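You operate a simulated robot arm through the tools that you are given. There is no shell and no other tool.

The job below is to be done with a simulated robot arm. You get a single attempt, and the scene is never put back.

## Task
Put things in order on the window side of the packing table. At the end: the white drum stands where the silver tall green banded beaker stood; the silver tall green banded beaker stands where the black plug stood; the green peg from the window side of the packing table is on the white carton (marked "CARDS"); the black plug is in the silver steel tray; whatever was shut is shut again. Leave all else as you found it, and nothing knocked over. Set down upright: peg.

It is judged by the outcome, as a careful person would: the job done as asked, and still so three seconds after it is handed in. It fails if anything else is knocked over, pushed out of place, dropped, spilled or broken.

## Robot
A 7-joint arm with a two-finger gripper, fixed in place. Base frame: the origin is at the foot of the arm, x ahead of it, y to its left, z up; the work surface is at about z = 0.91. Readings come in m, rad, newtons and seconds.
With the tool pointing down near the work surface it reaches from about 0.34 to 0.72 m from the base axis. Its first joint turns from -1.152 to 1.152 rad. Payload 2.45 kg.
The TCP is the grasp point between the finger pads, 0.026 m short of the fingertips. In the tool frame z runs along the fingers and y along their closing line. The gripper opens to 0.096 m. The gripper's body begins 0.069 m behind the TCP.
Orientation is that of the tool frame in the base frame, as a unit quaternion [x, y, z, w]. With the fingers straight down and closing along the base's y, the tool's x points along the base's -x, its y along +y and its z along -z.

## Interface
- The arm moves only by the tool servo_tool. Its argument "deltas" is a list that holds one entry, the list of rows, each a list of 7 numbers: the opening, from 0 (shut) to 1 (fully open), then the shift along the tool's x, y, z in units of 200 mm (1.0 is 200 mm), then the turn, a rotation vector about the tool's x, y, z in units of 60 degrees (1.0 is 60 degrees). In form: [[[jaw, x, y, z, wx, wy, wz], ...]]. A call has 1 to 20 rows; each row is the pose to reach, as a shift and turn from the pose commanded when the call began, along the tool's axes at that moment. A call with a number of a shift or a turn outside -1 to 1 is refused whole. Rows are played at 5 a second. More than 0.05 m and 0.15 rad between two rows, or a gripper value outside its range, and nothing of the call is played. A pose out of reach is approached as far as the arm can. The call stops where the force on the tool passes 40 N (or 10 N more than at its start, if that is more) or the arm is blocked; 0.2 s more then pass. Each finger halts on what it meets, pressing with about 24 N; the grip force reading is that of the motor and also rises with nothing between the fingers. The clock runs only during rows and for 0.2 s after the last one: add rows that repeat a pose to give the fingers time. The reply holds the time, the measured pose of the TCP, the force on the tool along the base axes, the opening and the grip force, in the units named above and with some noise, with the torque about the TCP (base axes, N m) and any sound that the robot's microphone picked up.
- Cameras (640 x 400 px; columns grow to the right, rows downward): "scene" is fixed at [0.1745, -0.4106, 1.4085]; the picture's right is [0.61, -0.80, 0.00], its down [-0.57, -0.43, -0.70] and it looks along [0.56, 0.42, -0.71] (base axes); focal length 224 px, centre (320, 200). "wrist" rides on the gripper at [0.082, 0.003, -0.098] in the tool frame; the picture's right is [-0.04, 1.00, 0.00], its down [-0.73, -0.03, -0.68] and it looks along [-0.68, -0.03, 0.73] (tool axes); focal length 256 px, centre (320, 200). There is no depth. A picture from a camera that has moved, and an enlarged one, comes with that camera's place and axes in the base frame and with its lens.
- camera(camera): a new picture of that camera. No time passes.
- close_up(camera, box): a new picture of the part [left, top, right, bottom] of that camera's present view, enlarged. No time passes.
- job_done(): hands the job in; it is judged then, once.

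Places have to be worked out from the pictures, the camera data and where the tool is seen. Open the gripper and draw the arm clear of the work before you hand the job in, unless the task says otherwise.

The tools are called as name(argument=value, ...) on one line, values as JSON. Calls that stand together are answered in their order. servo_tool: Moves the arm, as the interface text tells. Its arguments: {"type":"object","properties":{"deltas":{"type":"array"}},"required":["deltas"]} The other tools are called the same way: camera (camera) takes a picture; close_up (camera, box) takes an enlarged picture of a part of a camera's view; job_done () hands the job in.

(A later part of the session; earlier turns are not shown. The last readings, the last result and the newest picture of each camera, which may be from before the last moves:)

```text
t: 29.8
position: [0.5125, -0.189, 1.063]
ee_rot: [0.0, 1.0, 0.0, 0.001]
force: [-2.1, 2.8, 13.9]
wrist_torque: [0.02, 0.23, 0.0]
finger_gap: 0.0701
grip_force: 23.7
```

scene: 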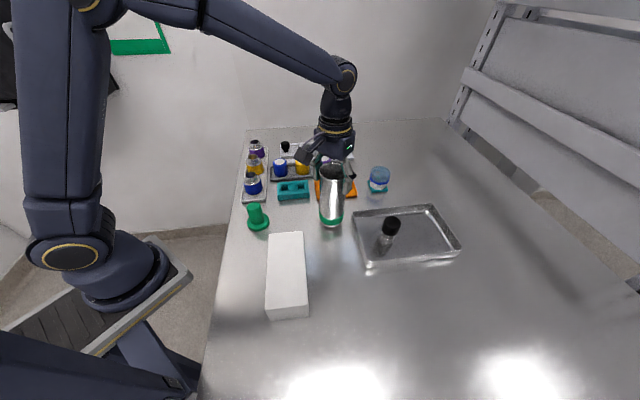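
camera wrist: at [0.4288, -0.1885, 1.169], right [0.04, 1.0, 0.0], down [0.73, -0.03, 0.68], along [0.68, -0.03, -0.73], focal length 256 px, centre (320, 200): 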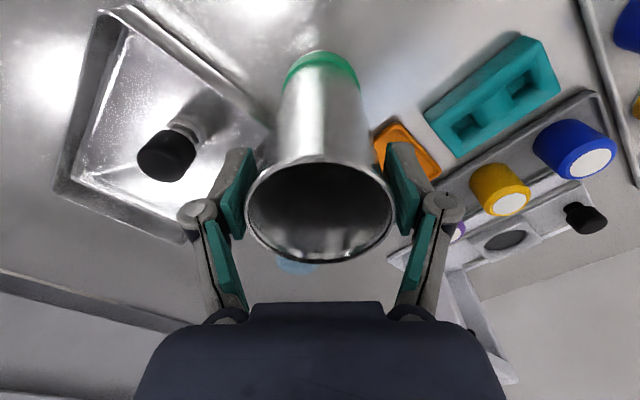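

Contact at ~14 N. I ease off 1 mm, open, and withdraw straight up.

servo_tool(deltas=[[[0, 0, 0, -0.005, 0, 0, 0], [0.8, 0, 0, -0.005, 0, 0, 0], [0.9, 0, 0, -0.005, 0, 0, 0], [1, 0, 0, -0.005, 0, 0, 0], [1, 0, 0, -0.005, 0, 0, 0], [1, 0, 0, -0.1, 0, 0, 0], [1, 0, 0, -0.25, 0, 0, 0], [1, 0, 0, -0.45, 0, 0, 0], [1, 0, 0, -0.6, 0, 0, 0], [1, 0, 0, -0.6, 0, 0, 0]]])

camera(camera="wrist")

camera(camera="scene")

```text
t: 32.0
position: [0.5125, -0.1905, 1.1828]
ee_rot: [0.0, 1.0, 0.0, 0.0]
force: [-0.4, 0.6, -0.2]
wrist_torque: [0.0, 0.01, 0.02]
finger_gap: 0.0961
grip_force: 0.0
```

```text
taken
camera wrist: at [0.4311, -0.1875, 1.2806], right [0.04, 1.0, 0.0], down [0.73, -0.03, 0.68], along [0.68, -0.03, -0.73], focal length 256 px, centre (320, 200)
```

wrist: 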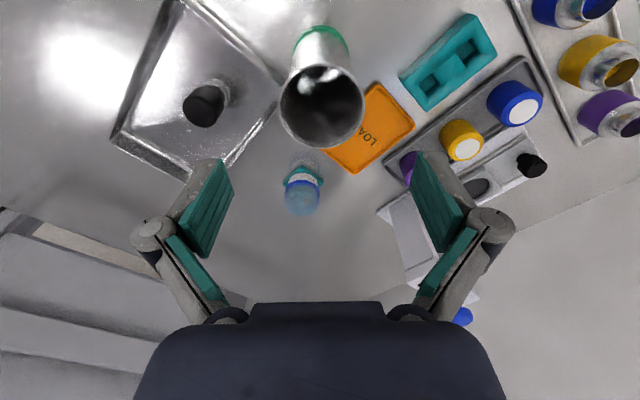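

```text
taken
```

scene: 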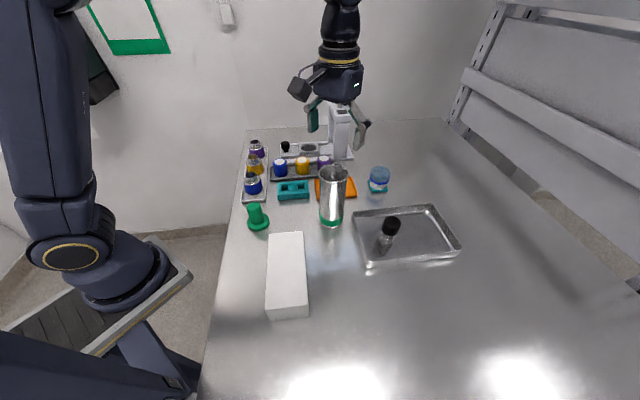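

Beaker is standing. Next I go for a closer look at the drum, tilting the tool outward for a lower viewing angle.

servo_tool(deltas=[[[1, -0.2, -0.06, 0, 0, 0, 0], [1, -0.4, -0.12, 0, 0, 0, 0], [1, -0.55, -0.18, 0, 0, -0.12, 0], [1, -0.55, -0.22, 0, 0, -0.24, 0], [1, -0.55, -0.22, 0, 0, -0.36, 0], [1, -0.55, -0.22, 0, 0, -0.48, 0], [1, -0.55, -0.22, 0.1, 0, -0.5, 0], [1, -0.55, -0.22, 0.2, 0, -0.5, 0], [1, -0.55, -0.22, 0.2, 0, -0.5, 0]]])

camera(camera="wrist")

camera(camera="scene")

```text
t: 34.0
position: [0.6225, -0.2343, 1.1407]
ee_rot: [0.0, 0.966, 0.0, 0.259]
force: [-0.7, -0.3, 0.0]
wrist_torque: [0.01, 0.01, 0.0]
finger_gap: 0.096
grip_force: 0.1
```

```text
taken
camera wrist: at [0.5026, -0.2315, 1.1847], right [0.03, 1.0, 0.02], down [0.3, -0.03, 0.95], along [0.95, -0.03, -0.3], focal length 256 px, centre (320, 200)
```

wrist: 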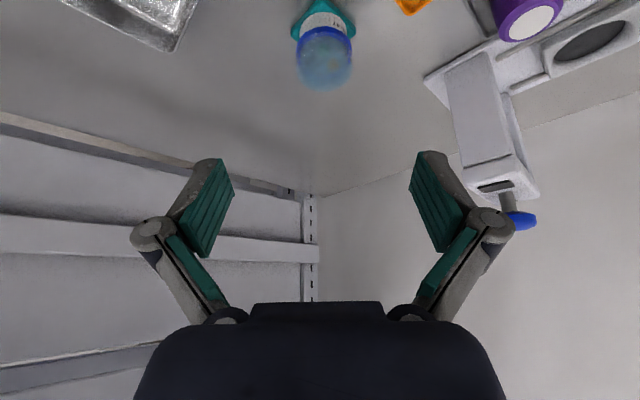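

```text
taken
```

scene: 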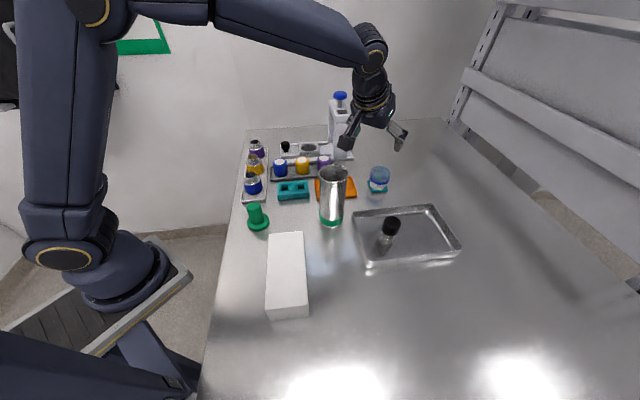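

close_up(camera="wrist", box=[275, 0, 371, 100])

```text
4.00 times, centred on (323, 50) of wrist
camera zoom: at [0.5026, -0.2315, 1.1847], right [0.03, 1.0, 0.02], down [0.3, -0.03, 0.95], along [0.95, -0.03, -0.3], focal length 1024 px, centre (308, 800)
```

zoom: 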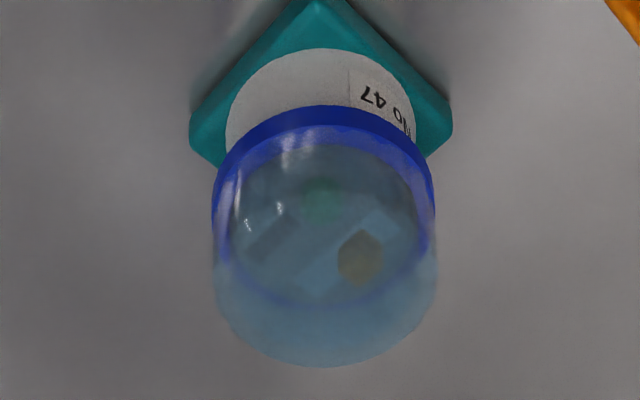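

The drum: white body ~51 mm (z 0.92–0.948), blue rim ~61 mm (0.948–0.960), translucent lid to ~0.978, centred at (0.720,-0.231). I position the tilted gripper over it, jaws partly open, and check alignment.

servo_tool(deltas=[[[0.88, -0.05, 0.005, 0.15, 0, 0, 0], [0.88, -0.11, 0.01, 0.3, 0, 0, 0], [0.88, -0.17, 0.0165, 0.45, 0, 0, 0], [0.88, -0.22, 0.0165, 0.593, 0, 0, 0], [0.88, -0.22, 0.0165, 0.593, 0, 0, 0]]])

camera(camera="wrist")

camera(camera="scene")

```text
t: 35.2
position: [0.7197, -0.2318, 1.0618]
ee_rot: [-0.001, 0.966, 0.0, 0.259]
force: [-0.5, 0.0, -0.7]
wrist_torque: [-0.01, 0.0, -0.01]
finger_gap: 0.0845
grip_force: 0.0
```

```text
taken
camera wrist: at [0.6003, -0.2291, 1.1052], right [0.03, 1.0, 0.02], down [0.3, -0.03, 0.95], along [0.95, -0.03, -0.3], focal length 256 px, centre (320, 200)
```

wrist: 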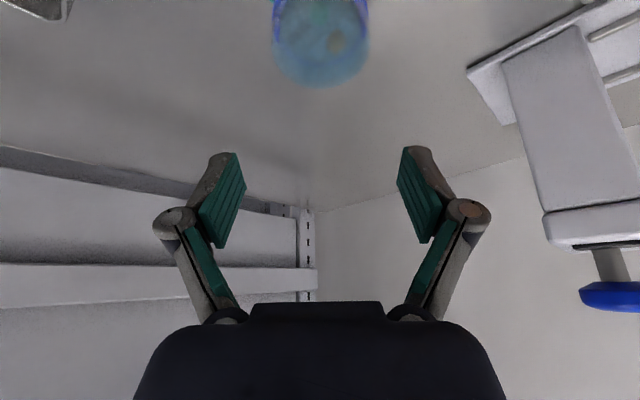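

```text
taken
```

scene: 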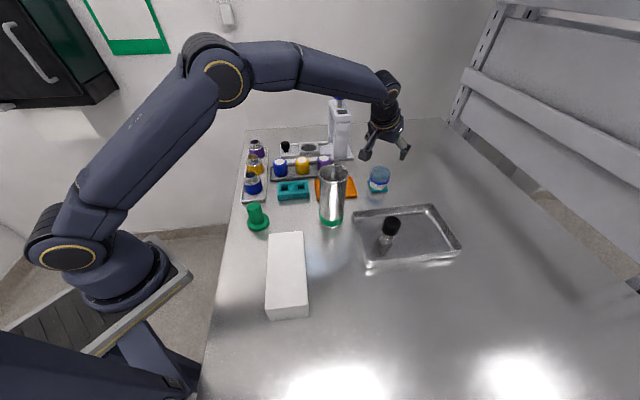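

Alignment is good. I descend straight halfway and check clearance from the beaker.

servo_tool(deltas=[[[0.88, 0.05, 0.007, 0.087, 0, 0, 0], [0.88, 0.1, 0.007, 0.173, 0, 0, 0], [0.88, 0.1375, 0.007, 0.238, 0, 0, 0], [0.88, 0.1375, 0.007, 0.238, 0, 0, 0]]])

camera(camera="wrist")

close_up(camera="scene", box=[240, 60, 440, 240])

```text
t: 36.2
position: [0.7202, -0.2301, 1.0061]
ee_rot: [-0.001, 0.966, 0.0, 0.259]
force: [0.3, 0.1, 0.5]
wrist_torque: [0.0, 0.03, 0.01]
finger_gap: 0.0846
grip_force: 0.0
```

```text
taken
camera wrist: at [0.6004, -0.2273, 1.05], right [0.03, 1.0, 0.02], down [0.3, -0.03, 0.95], along [0.95, -0.03, -0.3], focal length 256 px, centre (320, 200)
```

wrist: 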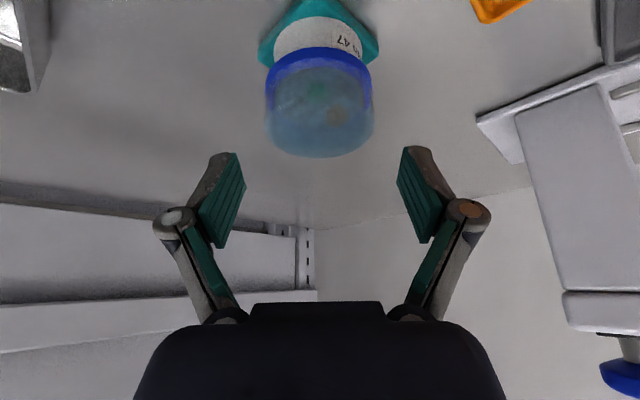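

```text
2.22 times, centred on (340, 150) of scene
camera zoom: at [0.1745, -0.4106, 1.4085], right [0.61, -0.8, 0.0], down [-0.57, -0.43, -0.7], along [0.56, 0.42, -0.71], focal length 498 px, centre (276, 311)
```

zoom: 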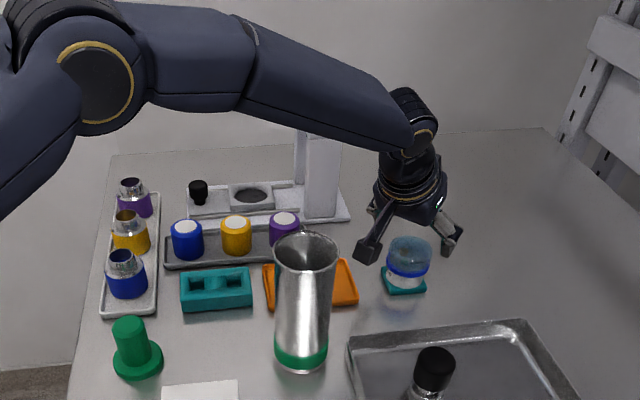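

Still clear and aligned. I descend the remaining 46 mm so the pads flank the blue rim.

servo_tool(deltas=[[[0.88, 0.04, 0, 0.07, 0, 0, 0], [0.88, 0.08, 0, 0.139, 0, 0, 0], [0.88, 0.115, 0, 0.199, 0, 0, 0], [0.88, 0.115, 0, 0.199, 0, 0, 0]]])

camera(camera="wrist")

close_up(camera="scene", box=[320, 130, 420, 210])

```text
t: 37.2
position: [0.7195, -0.2302, 0.9608]
ee_rot: [0.0, 0.966, 0.0, 0.259]
force: [-0.2, 0.3, 0.0]
wrist_torque: [-0.02, 0.01, -0.02]
finger_gap: 0.0845
grip_force: 0.1
```

```text
taken
camera wrist: at [0.6003, -0.2273, 1.0045], right [0.03, 1.0, 0.02], down [0.3, -0.03, 0.95], along [0.95, -0.03, -0.3], focal length 256 px, centre (320, 200)
```

wrist: 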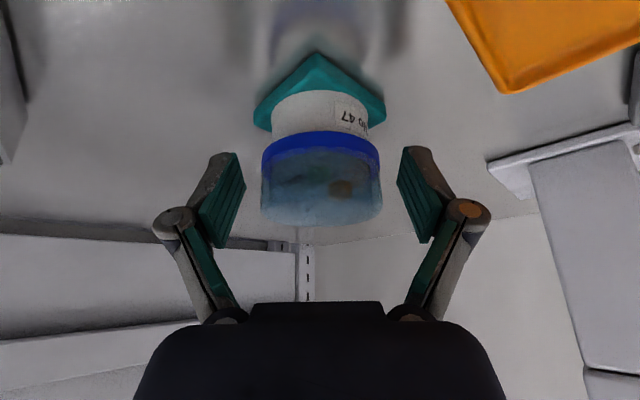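

```text
5.00 times, centred on (370, 170) of scene
camera zoom: at [0.1745, -0.4106, 1.4085], right [0.61, -0.8, 0.0], down [-0.57, -0.43, -0.7], along [0.56, 0.42, -0.71], focal length 1120 px, centre (70, 350)
```

zoom: 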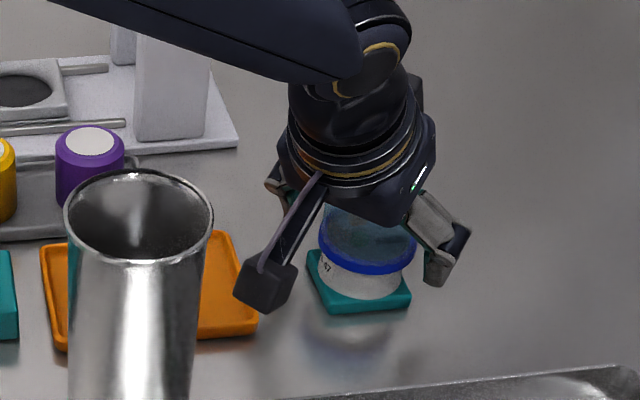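

close_up(camera="wrist", box=[230, 40, 420, 240])

```text
2.00 times, centred on (325, 140) of wrist
camera zoom: at [0.6003, -0.2273, 1.0045], right [0.03, 1.0, 0.02], down [0.3, -0.03, 0.95], along [0.95, -0.03, -0.3], focal length 512 px, centre (310, 320)
```

zoom: 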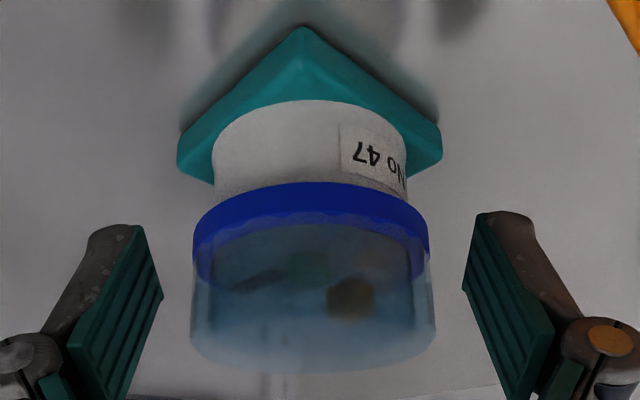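

The pads flank the rim nicely. I close onto it.

servo_tool(deltas=[[[0.4, 0, 0, 0, 0, 0, 0], [0.4, 0, 0, 0, 0, 0, 0], [0.4, 0, 0, 0, 0, 0, 0], [0.4, 0, 0, 0, 0, 0, 0]]])

close_up(camera="wrist", box=[230, 40, 420, 240])

```text
t: 38.2
position: [0.7201, -0.2299, 0.9614]
ee_rot: [0.0, 0.966, 0.001, 0.259]
force: [-1.6, 1.1, 0.8]
wrist_torque: [0.06, 0.03, 0.04]
finger_gap: 0.0585
grip_force: 23.9
```

```text
2.00 times, centred on (325, 140) of wrist
camera zoom: at [0.6003, -0.2273, 1.0048], right [0.03, 1.0, 0.02], down [0.3, -0.03, 0.95], along [0.95, -0.03, -0.3], focal length 512 px, centre (310, 320)
```

zoom: 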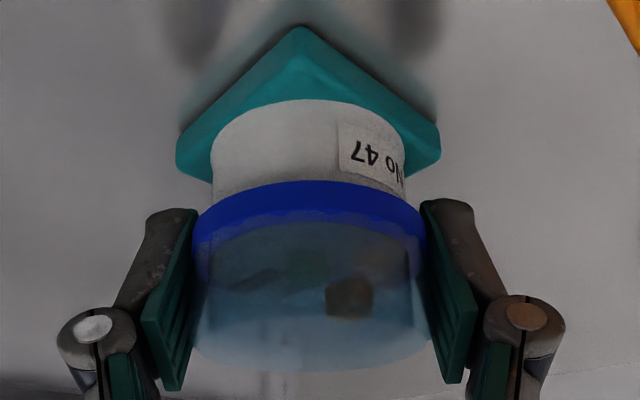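

Gripped at 58.5 mm. I test-lift only 6 mm to see whether the drum comes with its lid.

servo_tool(deltas=[[[0.4, -0.005, 0, -0.0087, 0, 0, 0], [0.4, -0.01, 0, -0.0173, 0, 0, 0], [0.4, -0.015, 0, -0.026, 0, 0, 0], [0.4, -0.015, 0, -0.026, 0, 0, 0]]])

close_up(camera="wrist", box=[230, 40, 420, 240])

close_up(camera="scene", box=[350, 150, 414, 200])

```text
t: 39.2
position: [0.7207, -0.2303, 0.9668]
ee_rot: [0.0, 0.966, 0.001, 0.259]
force: [0.1, -0.2, -1.2]
wrist_torque: [0.02, 0.03, 0.0]
finger_gap: 0.0585
grip_force: 24.0
```

```text
2.00 times, centred on (325, 140) of wrist
camera zoom: at [0.5998, -0.2273, 1.01], right [0.03, 1.0, 0.02], down [0.3, -0.03, 0.95], along [0.95, -0.03, -0.3], focal length 512 px, centre (310, 320)
```

zoom: 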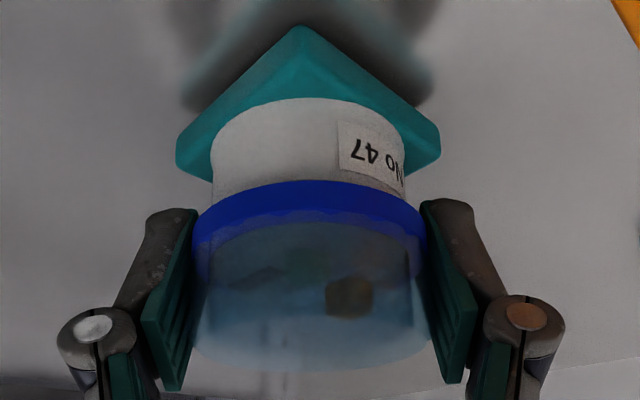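

```text
8.00 times, centred on (382, 175) of scene
camera zoom: at [0.1746, -0.4106, 1.4085], right [0.61, -0.8, 0.0], down [-0.57, -0.43, -0.7], along [0.56, 0.42, -0.71], focal length 1791 px, centre (-176, 400)
```

zoom: 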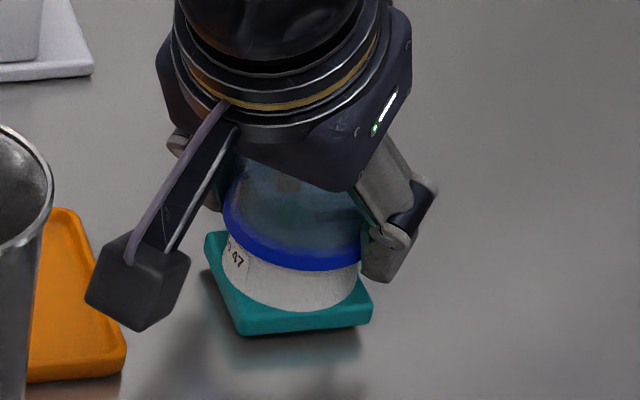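

The whole unit, including its teal foot and the lid, rises together, so the teal base belongs to the drum. I lift it upright to travelling height and check.

servo_tool(deltas=[[[0.4, -0.04, 0, -0.0693, 0, 0, 0], [0.4, -0.1, 0, -0.173, 0, 0, 0], [0.4, -0.16, 0, -0.277, 0, 0, 0], [0.4, -0.22, 0, -0.381, 0, 0, 0], [0.4, -0.2375, 0, -0.411, 0, 0, 0], [0.4, -0.2375, 0, -0.411, 0, 0, 0]]])

camera(camera="wrist")

camera(camera="scene")

```text
t: 40.6
position: [0.7196, -0.23, 1.062]
ee_rot: [-0.001, 0.966, 0.0, 0.259]
force: [0.4, -0.9, -2.0]
wrist_torque: [-0.01, -0.03, -0.01]
finger_gap: 0.0582
grip_force: 24.0
```

```text
taken
camera wrist: at [0.5997, -0.2274, 1.1057], right [0.03, 1.0, 0.02], down [0.3, -0.03, 0.95], along [0.95, -0.03, -0.3], focal length 256 px, centre (320, 200)
```

wrist: 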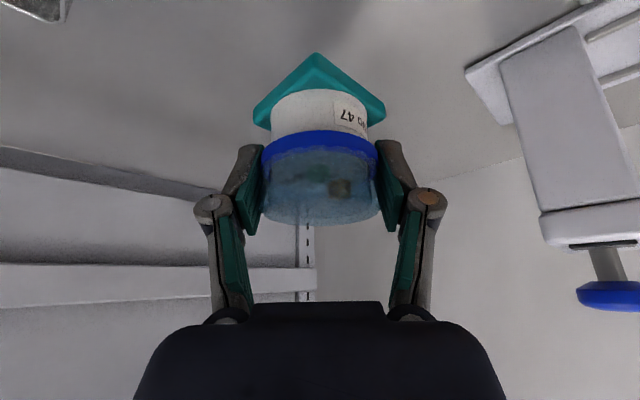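

```text
taken
```

scene: 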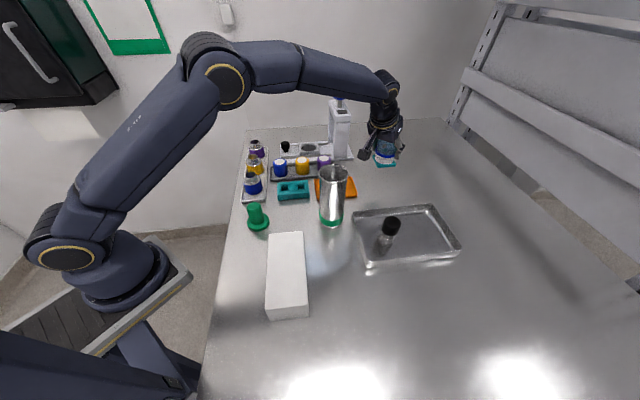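

The drum is held upright and the table below is clear. I raise it a bit more and carry it toward the beaker's old place.

servo_tool(deltas=[[[0.4, -0.075, 0, -0.13, 0, 0, 0], [0.4, 0.0, -0.055, -0.173, 0, 0, 0], [0.4, 0.1, -0.13, -0.23, 0, 0, 0], [0.4, 0.22, -0.213, -0.3, 0, 0, 0], [0.4, 0.341, -0.3, -0.37, 0, 0, 0], [0.4, 0.48, -0.4, -0.45, 0, 0, 0], [0.4, 0.618, -0.5, -0.53, 0, 0, 0], [0.4, 0.618, -0.5, -0.53, 0, 0, 0]]])

camera(camera="scene")

```text
t: 42.4
position: [0.5606, -0.3295, 1.0911]
ee_rot: [-0.001, 0.966, 0.0, 0.259]
force: [-0.2, -0.5, -2.4]
wrist_torque: [0.0, 0.01, 0.02]
finger_gap: 0.0586
grip_force: 24.0
```

```text
taken
```

scene: 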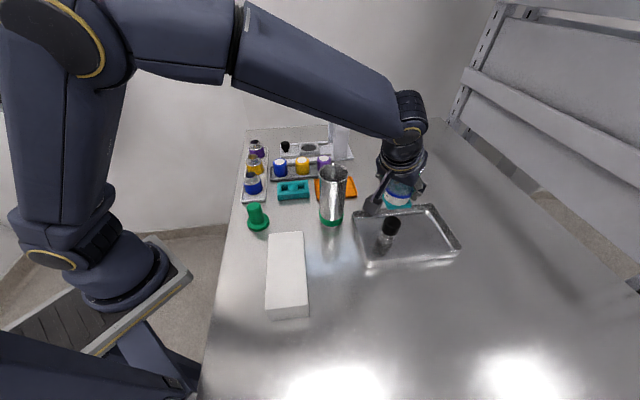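

servo_tool(deltas=[[[0.4, 0.13, -0.083, -0.075, 0, 0, 0], [0.4, 0.26, -0.166, -0.15, 0, 0, 0], [0.4, 0.39, -0.249, -0.225, 0, 0, 0], [0.4, 0.52, -0.332, -0.3, 0, 0, 0], [0.4, 0.65, -0.415, -0.375, 0, 0, 0], [0.4, 0.782, -0.4975, -0.451, 0, 0, 0], [0.4, 0.782, -0.4975, -0.451, 0, 0, 0]]])

camera(camera="scene")

camera(camera="wrist")

```text
t: 44.0
position: [0.3786, -0.4289, 1.0922]
ee_rot: [-0.001, 0.966, 0.0, 0.259]
force: [0.0, 0.2, -1.9]
wrist_torque: [-0.05, 0.02, 0.0]
finger_gap: 0.0587
grip_force: 24.1
```

```text
taken
```

scene: 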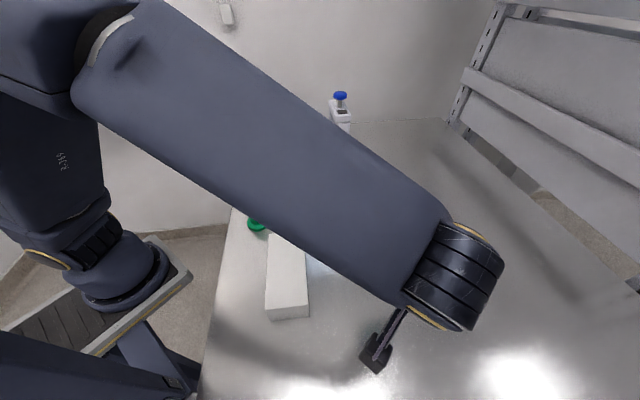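

```text
taken
camera wrist: at [0.2584, -0.4275, 1.1355], right [0.03, 1.0, 0.02], down [0.3, -0.03, 0.95], along [0.95, -0.03, -0.3], focal length 256 px, centre (320, 200)
```

wrist: 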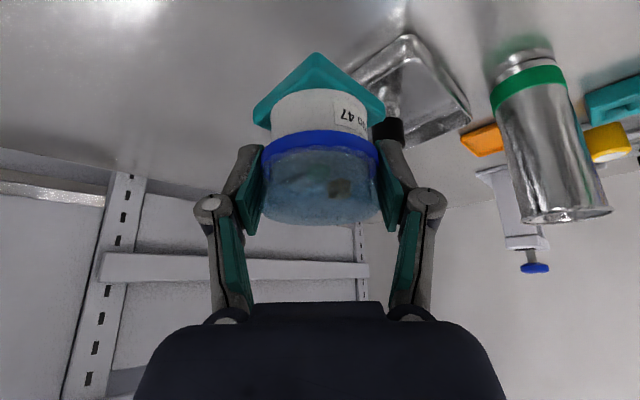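

Centred over the beaker's old spot. I lower the drum to just above the table.

servo_tool(deltas=[[[0.4, 0.075, 0.002, 0.13, 0, 0, 0], [0.4, 0.15, 0.002, 0.26, 0, 0, 0], [0.4, 0.22, 0.002, 0.381, 0, 0, 0], [0.4, 0.28, 0.002, 0.485, 0, 0, 0], [0.4, 0.312, 0.002, 0.54, 0, 0, 0], [0.4, 0.312, 0.002, 0.54, 0, 0, 0]]])

camera(camera="scene")

camera(camera="wrist")

```text
t: 45.4
position: [0.3785, -0.4282, 0.9676]
ee_rot: [-0.001, 0.966, 0.0, 0.258]
force: [-0.4, -0.8, -2.3]
wrist_torque: [0.01, 0.03, -0.01]
finger_gap: 0.0587
grip_force: 24.4
```

```text
taken
```

scene: 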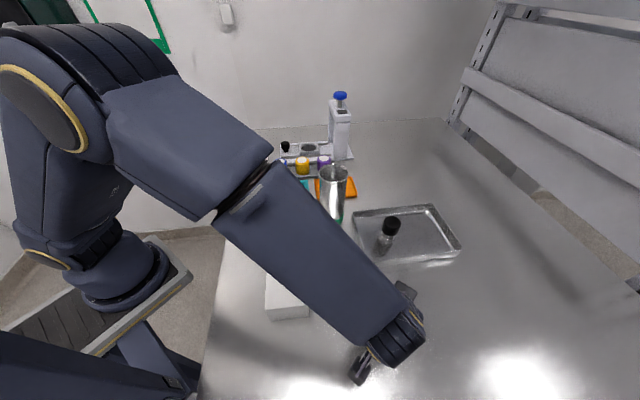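

```text
taken
camera wrist: at [0.2585, -0.426, 1.01], right [0.03, 1.0, 0.02], down [0.3, -0.03, 0.95], along [0.95, -0.03, -0.3], focal length 256 px, centre (320, 200)
```

wrist: 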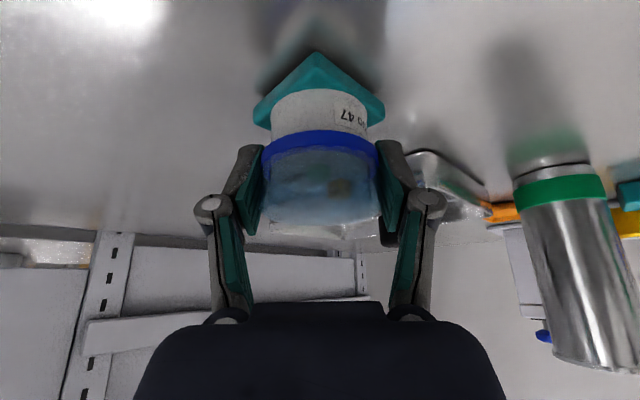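

servo_tool(deltas=[[[0.4, 0.005, 0, 0.0087, 0, 0, 0], [0.4, 0.01, 0, 0.0173, 0, 0, 0], [0.4, 0.0125, 0, 0.0217, 0, 0, 0], [0.4, 0.0125, 0, 0.0217, 0, 0, 0]]])

```text
t: 46.4
position: [0.3799, -0.4281, 0.9613]
ee_rot: [0.0, 0.966, 0.0, 0.259]
force: [-0.5, -0.4, -2.2]
wrist_torque: [-0.01, -0.01, -0.02]
finger_gap: 0.0587
grip_force: 24.1
```

servo_tool(deltas=[[[0.4, 0.0025, 0, 0.0043, 0, 0, 0], [0.4, 0.005, 0, 0.0087, 0, 0, 0], [0.4, 0.005, 0, 0.0087, 0, 0, 0]]])

close_up(camera="wrist", box=[230, 0, 420, 240])

```text
t: 47.2
position: [0.3792, -0.4283, 0.9609]
ee_rot: [-0.001, 0.966, 0.0, 0.259]
force: [0.0, 1.0, 4.1]
wrist_torque: [0.03, -0.01, 0.01]
finger_gap: 0.0588
grip_force: 23.8
```

```text
1.67 times, centred on (325, 120) of wrist
camera zoom: at [0.2594, -0.426, 1.0046], right [0.03, 1.0, 0.02], down [0.29, -0.03, 0.96], along [0.95, -0.03, -0.3], focal length 427 px, centre (312, 333)
```

zoom: 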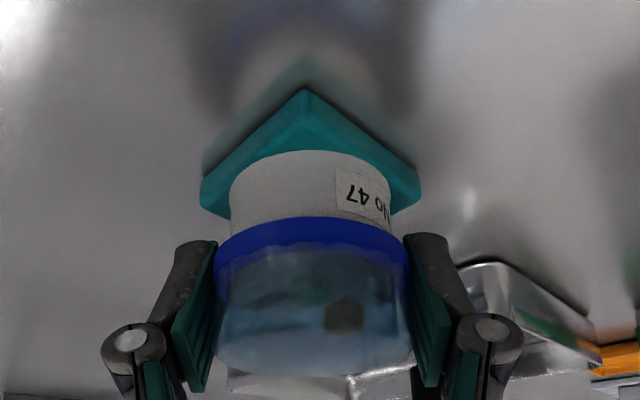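

Contact made (about 6 N change). I open and withdraw straight up.

servo_tool(deltas=[[[0.65, 0, 0, 0, 0, 0, 0], [0.75, 0, 0, 0, 0, 0, 0], [0.9, 0, 0, 0, 0, 0, 0], [0.9, 0, 0, 0, 0, 0, 0], [0.9, -0.025, 0, -0.0433, 0, 0, 0], [0.9, -0.1, 0, -0.173, 0, 0, 0], [0.9, -0.2, 0, -0.346, 0, 0, 0], [0.9, -0.3, 0, -0.52, 0, 0, 0], [0.9, -0.4, 0, -0.693, 0, 0, 0], [0.9, -0.4, 0, -0.693, 0, 0, 0]]])

camera(camera="wrist")

camera(camera="scene")

```text
t: 49.4
position: [0.3791, -0.4278, 1.1229]
ee_rot: [0.001, 0.966, 0.0, 0.259]
force: [-0.7, -0.5, 0.0]
wrist_torque: [-0.01, 0.01, 0.01]
finger_gap: 0.0863
grip_force: 0.0
```

```text
taken
camera wrist: at [0.2589, -0.4262, 1.1655], right [0.03, 1.0, 0.02], down [0.3, -0.03, 0.95], along [0.95, -0.03, -0.3], focal length 256 px, centre (320, 200)
```

wrist: 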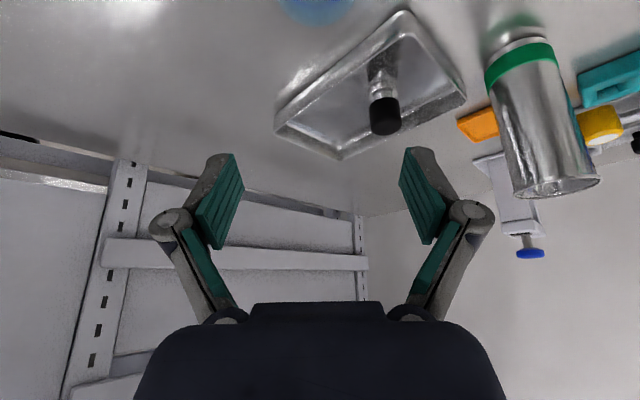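

```text
taken
```

scene: 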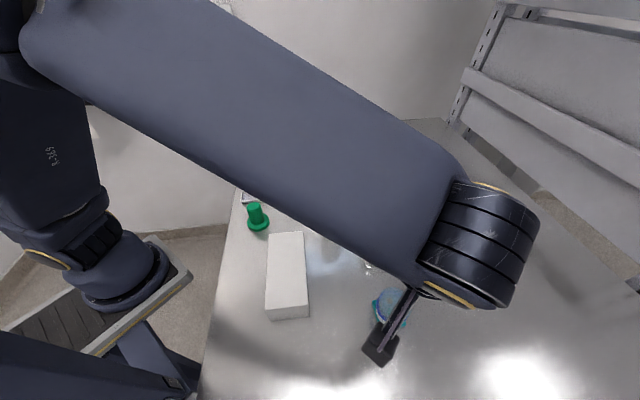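

Drum released. I rise and bring the tool back to vertical.

servo_tool(deltas=[[[0.9, -0.05, 0, -0.087, 0, 0.12, 0], [0.9, -0.1, 0, -0.173, 0, 0.24, 0], [0.9, -0.15, 0, -0.26, 0, 0.36, 0], [0.9, -0.15, 0, -0.26, 0, 0.48, 0], [0.9, -0.15, 0, -0.26, 0, 0.5, 0], [0.9, -0.15, 0, -0.26, 0, 0.5, 0]]])

camera(camera="wrist")

camera(camera="scene")

```text
t: 50.8
position: [0.3794, -0.4303, 1.1795]
ee_rot: [0.0, 1.0, 0.0, -0.001]
force: [-0.7, 0.4, 0.9]
wrist_torque: [-0.01, 0.02, 0.01]
finger_gap: 0.0866
grip_force: 0.0
```

```text
taken
camera wrist: at [0.2977, -0.426, 1.2773], right [0.04, 1.0, 0.0], down [0.73, -0.03, 0.68], along [0.68, -0.03, -0.73], focal length 256 px, centre (320, 200)
```

wrist: 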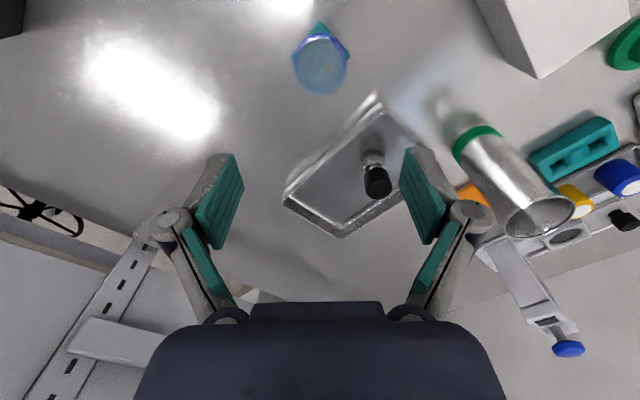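

```text
taken
```

scene: 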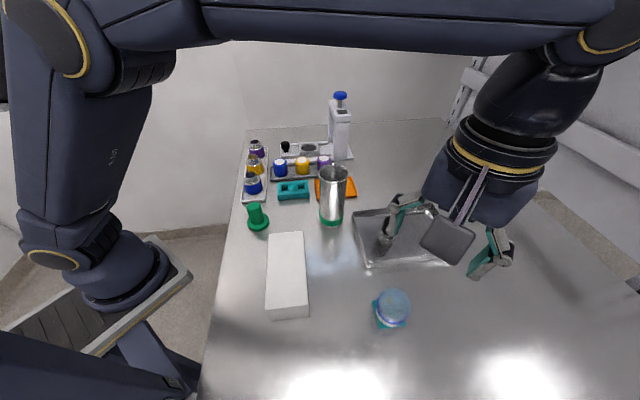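

The drum stands in the beaker's former place. Now to the green peg; I traverse at z≈1.2.

servo_tool(deltas=[[[0.9, 0, 0.1, -0.1, 0, 0, 0], [0.9, 0, 0.3, -0.1, 0, 0, 0], [0.9, 0, 0.5, -0.1, 0, 0, 0], [0.9, 0, 0.7, -0.1, 0, 0, 0], [0.9, 0, 0.9, -0.1, 0, 0, 0], [0.9, 0, 1.0, -0.1, 0, 0, 0]]])

servo_tool(deltas=[[[0.9, 0, 0.2, 0, 0, 0, 0], [0.9, 0, 0.4, 0, 0, 0, 0], [0.9, 0, 0.6, 0, 0, 0, 0], [0.9, 0, 0.8, 0, 0, 0, 0], [0.9, 0, 0.95, 0, 0, 0, 0], [0.9, 0, 0.95, 0, 0, 0, 0]]])

camera(camera="wrist")

camera(camera="scene")

```text
t: 52.2
position: [0.3803, -0.2286, 1.199]
ee_rot: [0.0, 1.0, 0.0, -0.001]
force: [-0.3, 0.6, -0.1]
wrist_torque: [0.0, 0.01, 0.02]
finger_gap: 0.0864
grip_force: 0.1
```

```text
t: 53.6
position: [0.3791, -0.0385, 1.1997]
ee_rot: [0.0, 1.0, 0.0, -0.001]
force: [-0.7, 0.0, -0.7]
wrist_torque: [-0.02, 0.02, -0.03]
finger_gap: 0.0868
grip_force: 0.2
```

```text
taken
camera wrist: at [0.2975, -0.036, 1.297], right [0.04, 1.0, 0.0], down [0.73, -0.03, 0.68], along [0.68, -0.03, -0.73], focal length 256 px, centre (320, 200)
```

wrist: 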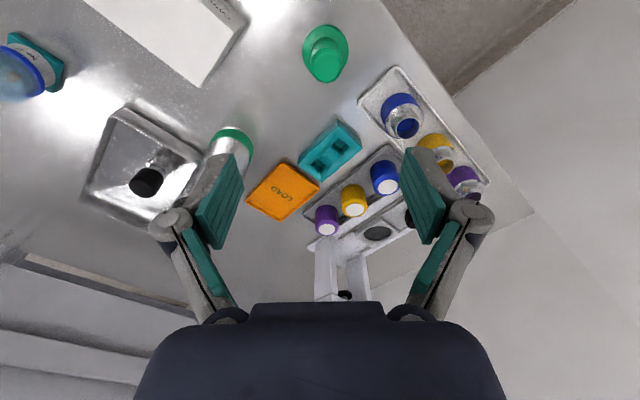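

```text
taken
```

scene: 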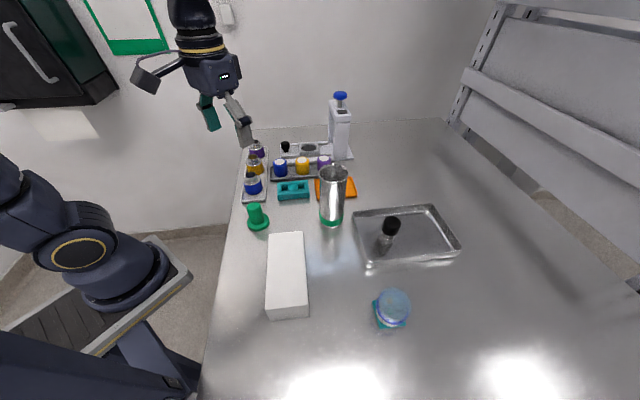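

I zoom on the peg to get its centre and height, and on the carton.

close_up(camera="wrist", box=[270, 10, 400, 100])

close_up(camera="wrist", box=[80, 0, 280, 100])

close_up(camera="scene", box=[236, 190, 286, 240])

```text
4.44 times, centred on (335, 55) of wrist
camera zoom: at [0.2975, -0.036, 1.297], right [0.04, 1.0, 0.0], down [0.73, -0.03, 0.68], along [0.68, -0.03, -0.73], focal length 1138 px, centre (253, 844)
```

zoom: 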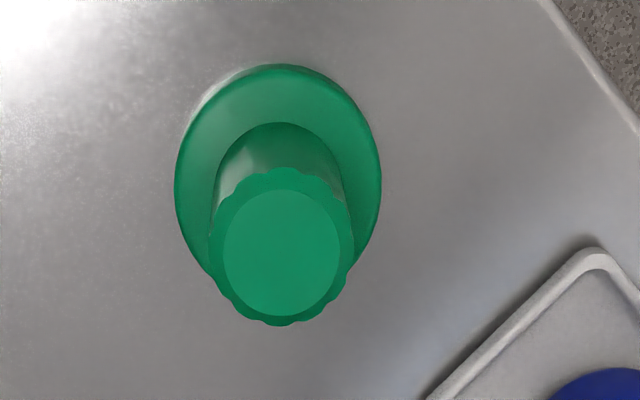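

```text
3.20 times, centred on (180, 50) of wrist
camera zoom: at [0.2975, -0.036, 1.297], right [0.04, 1.0, 0.0], down [0.73, -0.03, 0.68], along [0.68, -0.03, -0.73], focal length 819 px, centre (768, 680)
```

zoom: 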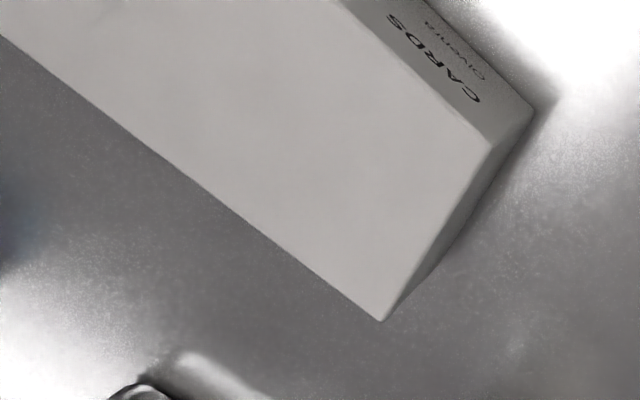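

```text
8.00 times, centred on (261, 215) of scene
camera zoom: at [0.1745, -0.4106, 1.4085], right [0.61, -0.8, 0.0], down [-0.57, -0.43, -0.7], along [0.56, 0.42, -0.71], focal length 1791 px, centre (792, 80)
```

zoom: 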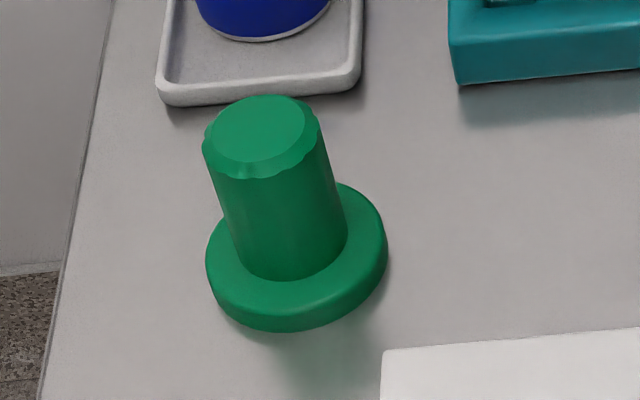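

Peg centre at about (0.3825,-0.034), top z≈0.99, 36–40 mm stem. I descend to just above it and verify.

servo_tool(deltas=[[[0.9, -0.01, 0.02, 0.2, 0, 0, 0], [0.9, -0.017, 0.02, 0.4, 0, 0, 0], [0.9, -0.017, 0.02, 0.6, 0, 0, 0], [0.9, -0.017, 0.02, 0.75, 0, 0, 0], [0.9, -0.017, 0.02, 0.82, 0, 0, 0], [0.9, -0.017, 0.02, 0.82, 0, 0, 0]]])

camera(camera="wrist")

camera(camera="scene")

```text
t: 55.0
position: [0.3828, -0.0348, 1.0343]
ee_rot: [-0.001, 1.0, 0.0, 0.0]
force: [0.4, -0.6, -0.2]
wrist_torque: [-0.03, -0.02, 0.03]
finger_gap: 0.0866
grip_force: 0.1
```

```text
taken
camera wrist: at [0.3014, -0.0321, 1.1326], right [0.04, 1.0, 0.0], down [0.73, -0.03, 0.68], along [0.68, -0.03, -0.73], focal length 256 px, centre (320, 200)
```

wrist: 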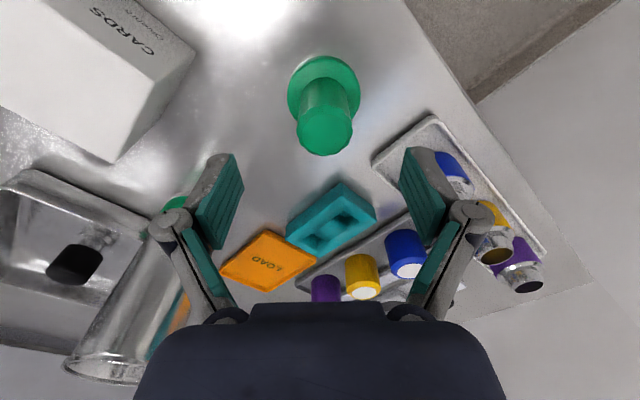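

```text
taken
```

scene: 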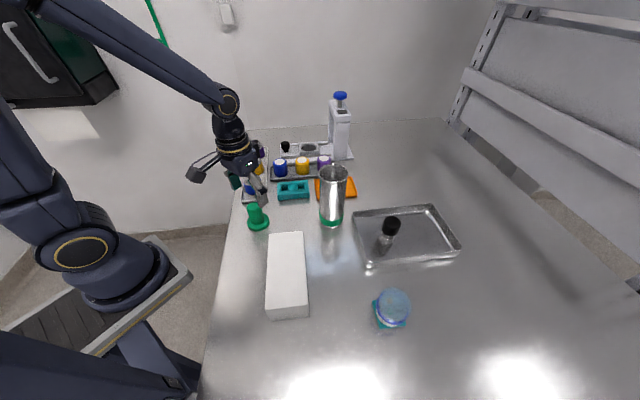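

Slight correction: peg at (0.379,-0.033). I descend around the stem, staying above the flange, then close.

servo_tool(deltas=[[[0.9, 0.015, 0.008, 0.1, 0, 0, 0], [0.9, 0.015, 0.008, 0.22, 0, 0, 0], [0.9, 0.015, 0.008, 0.31, 0, 0, 0], [0.9, 0.015, 0.008, 0.345, 0, 0, 0], [0.9, 0.015, 0.008, 0.345, 0, 0, 0]]])

camera(camera="wrist")

close_up(camera="scene", box=[210, 140, 310, 240])

```text
t: 56.2
position: [0.3804, -0.0324, 0.9668]
ee_rot: [0.0, 1.0, 0.0, -0.001]
force: [0.8, -0.3, 0.0]
wrist_torque: [0.02, 0.01, -0.02]
finger_gap: 0.0865
grip_force: 0.0
```

```text
taken
camera wrist: at [0.2976, -0.03, 1.0647], right [0.04, 1.0, 0.0], down [0.73, -0.03, 0.68], along [0.68, -0.03, -0.73], focal length 256 px, centre (320, 200)
```

wrist: 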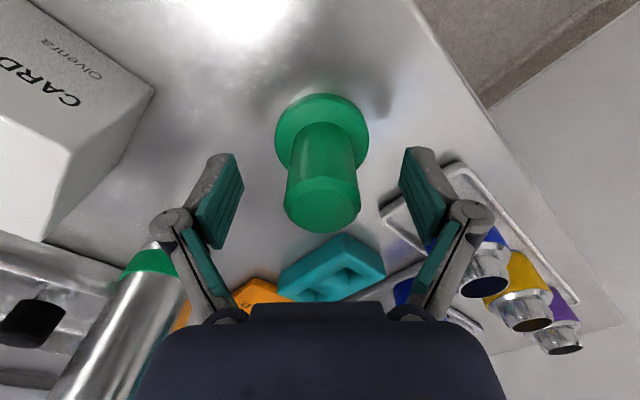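

```text
4.00 times, centred on (260, 190) of scene
camera zoom: at [0.1745, -0.4106, 1.4085], right [0.61, -0.8, 0.0], down [-0.57, -0.43, -0.7], along [0.56, 0.42, -0.71], focal length 896 px, centre (560, 240)
```

zoom: 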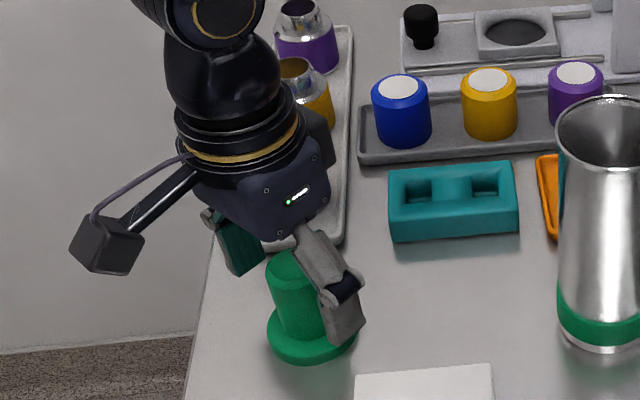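

Centred well enough; I nudge 3 mm in -x and close.

servo_tool(deltas=[[[0.9, 0.015, 0, 0, 0, 0, 0], [0, 0.015, 0, 0, 0, 0, 0], [0, 0.015, 0, 0, 0, 0, 0], [0, 0.015, 0, 0, 0, 0, 0], [0, 0.015, 0, 0, 0, 0, 0], [0, 0.015, 0, 0, 0, 0, 0], [0, 0.015, 0, 0, 0, 0, 0]]])

camera(camera="wrist")

```text
t: 57.8
position: [0.3753, -0.0323, 0.9671]
ee_rot: [-0.001, 1.0, 0.0, 0.0]
force: [-0.6, 0.6, 3.3]
wrist_torque: [-0.02, -0.05, -0.02]
finger_gap: 0.0368
grip_force: 24.5
```

```text
taken
camera wrist: at [0.2945, -0.0301, 1.0645], right [0.04, 1.0, 0.0], down [0.73, -0.03, 0.68], along [0.68, -0.03, -0.73], focal length 256 px, centre (320, 200)
```

wrist: 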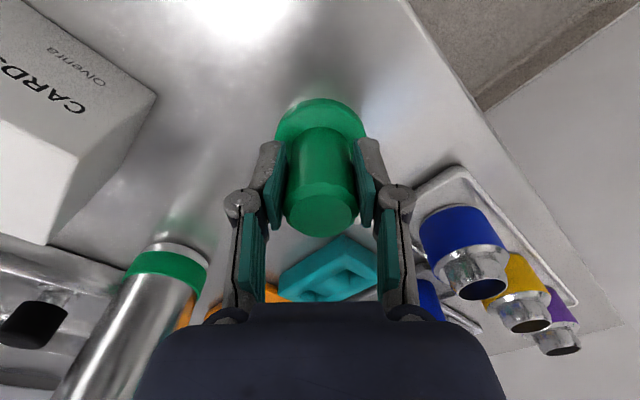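

Gripped at 37 mm. I lift the peg and carry it over the carton, aiming at about (0.33,-0.203).

servo_tool(deltas=[[[0, 0, 0, -0.1, 0, 0, 0], [0, 0, 0, -0.3, 0, 0, 0], [0, 0, 0, -0.5, 0, 0, 0], [0, 0, 0, -0.68, 0, 0, 0], [0, 0.05, -0.17, -0.68, 0, 0, 0], [0, 0.1, -0.34, -0.68, 0, 0, 0], [0, 0.15, -0.51, -0.68, 0, 0, 0], [0, 0.2, -0.68, -0.68, 0, 0, 0], [0, 0.225, -0.855, -0.68, 0, 0, 0], [0, 0.225, -0.855, -0.68, 0, 0, 0]]])

camera(camera="wrist")

camera(camera="scene")

```text
t: 60.0
position: [0.332, -0.2048, 1.104]
ee_rot: [0.0, 1.0, 0.0, 0.0]
force: [0.2, 0.5, -0.4]
wrist_torque: [0.0, 0.03, 0.02]
finger_gap: 0.0366
grip_force: 23.6
```

```text
taken
camera wrist: at [0.2498, -0.2022, 1.2022], right [0.04, 1.0, 0.0], down [0.73, -0.03, 0.68], along [0.68, -0.03, -0.73], focal length 256 px, centre (320, 200)
```

wrist: 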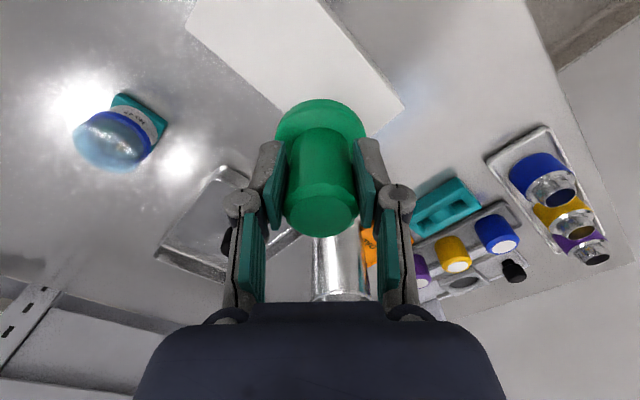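

```text
taken
```

scene: 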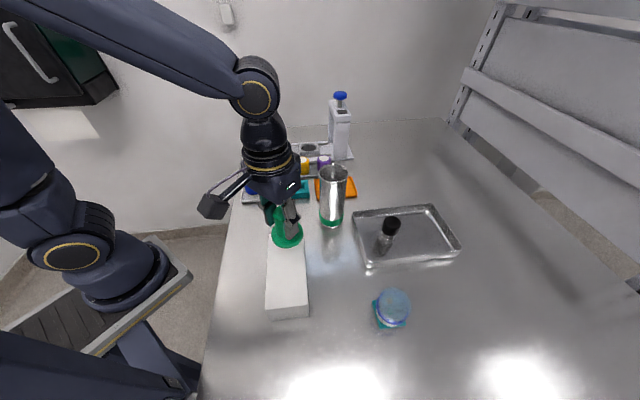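

Position over the carton's top is good. I lower to just above the expected top surface.

servo_tool(deltas=[[[0, 0, 0, 0.12, 0, 0, 0], [0, 0, 0, 0.22, 0, 0, 0], [0, 0, 0, 0.29, 0, 0, 0], [0, 0, 0, 0.31, 0, 0, 0], [0, 0, 0, 0.31, 0, 0, 0]]])

close_up(camera="scene", box=[230, 200, 350, 330])

camera(camera="wrist")

```text
t: 61.2
position: [0.3331, -0.204, 1.0418]
ee_rot: [0.0, 1.0, 0.0, 0.0]
force: [-0.8, -0.2, -1.2]
wrist_torque: [0.05, 0.01, -0.01]
finger_gap: 0.0369
grip_force: 23.8
```

```text
3.08 times, centred on (290, 265) of scene
camera zoom: at [0.1745, -0.4106, 1.4085], right [0.61, -0.8, 0.0], down [-0.57, -0.43, -0.7], along [0.56, 0.42, -0.71], focal length 689 px, centre (412, 0)
```

zoom: 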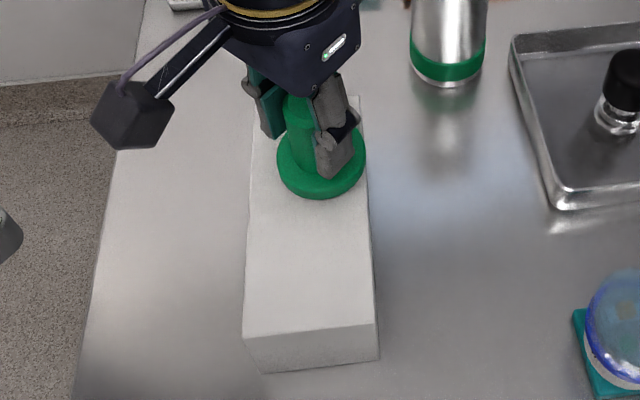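

```text
taken
camera wrist: at [0.2505, -0.2015, 1.1387], right [0.04, 1.0, 0.0], down [0.73, -0.03, 0.68], along [0.68, -0.03, -0.73], focal length 256 px, centre (320, 200)
```

wrist: 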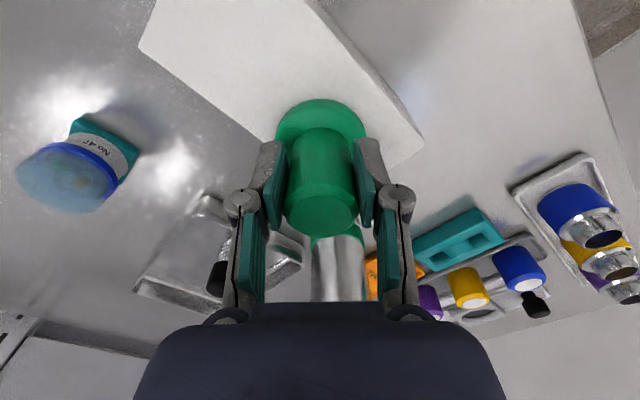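

The flange sits slightly toward one side; I shift 5 mm to centre it and creep down.

servo_tool(deltas=[[[0, 0.02, 0.025, 0, 0, 0, 0], [0, 0.02, 0.025, 0.02, 0, 0, 0], [0, 0.02, 0.025, 0.035, 0, 0, 0], [0, 0.02, 0.025, 0.048, 0, 0, 0], [0, 0.02, 0.025, 0.048, 0, 0, 0]]])

```text
t: 62.4
position: [0.3276, -0.199, 1.0326]
ee_rot: [-0.001, 1.0, -0.001, 0.002]
force: [3.0, 0.7, 21.2]
wrist_torque: [0.0, -0.36, -0.05]
finger_gap: 0.0366
grip_force: 23.7
```

Contact reached (21 N). I back off about 2 mm to unload and check before releasing.

servo_tool(deltas=[[[0, 0, 0, -0.008, 0, 0, 0], [0, 0, 0, -0.008, 0, 0, 0]]])

close_up(camera="scene", box=[230, 200, 350, 330])

```text
t: 63.0
position: [0.3266, -0.1988, 1.0332]
ee_rot: [-0.001, 1.0, 0.0, -0.001]
force: [-0.3, -0.6, 0.2]
wrist_torque: [0.02, 0.01, 0.0]
finger_gap: 0.0371
grip_force: 23.8
```

```text
3.08 times, centred on (290, 265) of scene
camera zoom: at [0.1745, -0.4106, 1.4085], right [0.61, -0.8, 0.0], down [-0.57, -0.43, -0.7], along [0.56, 0.42, -0.71], focal length 689 px, centre (412, 0)
```

zoom: 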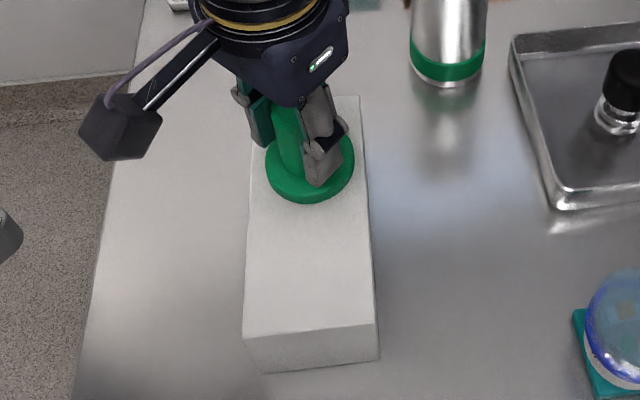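

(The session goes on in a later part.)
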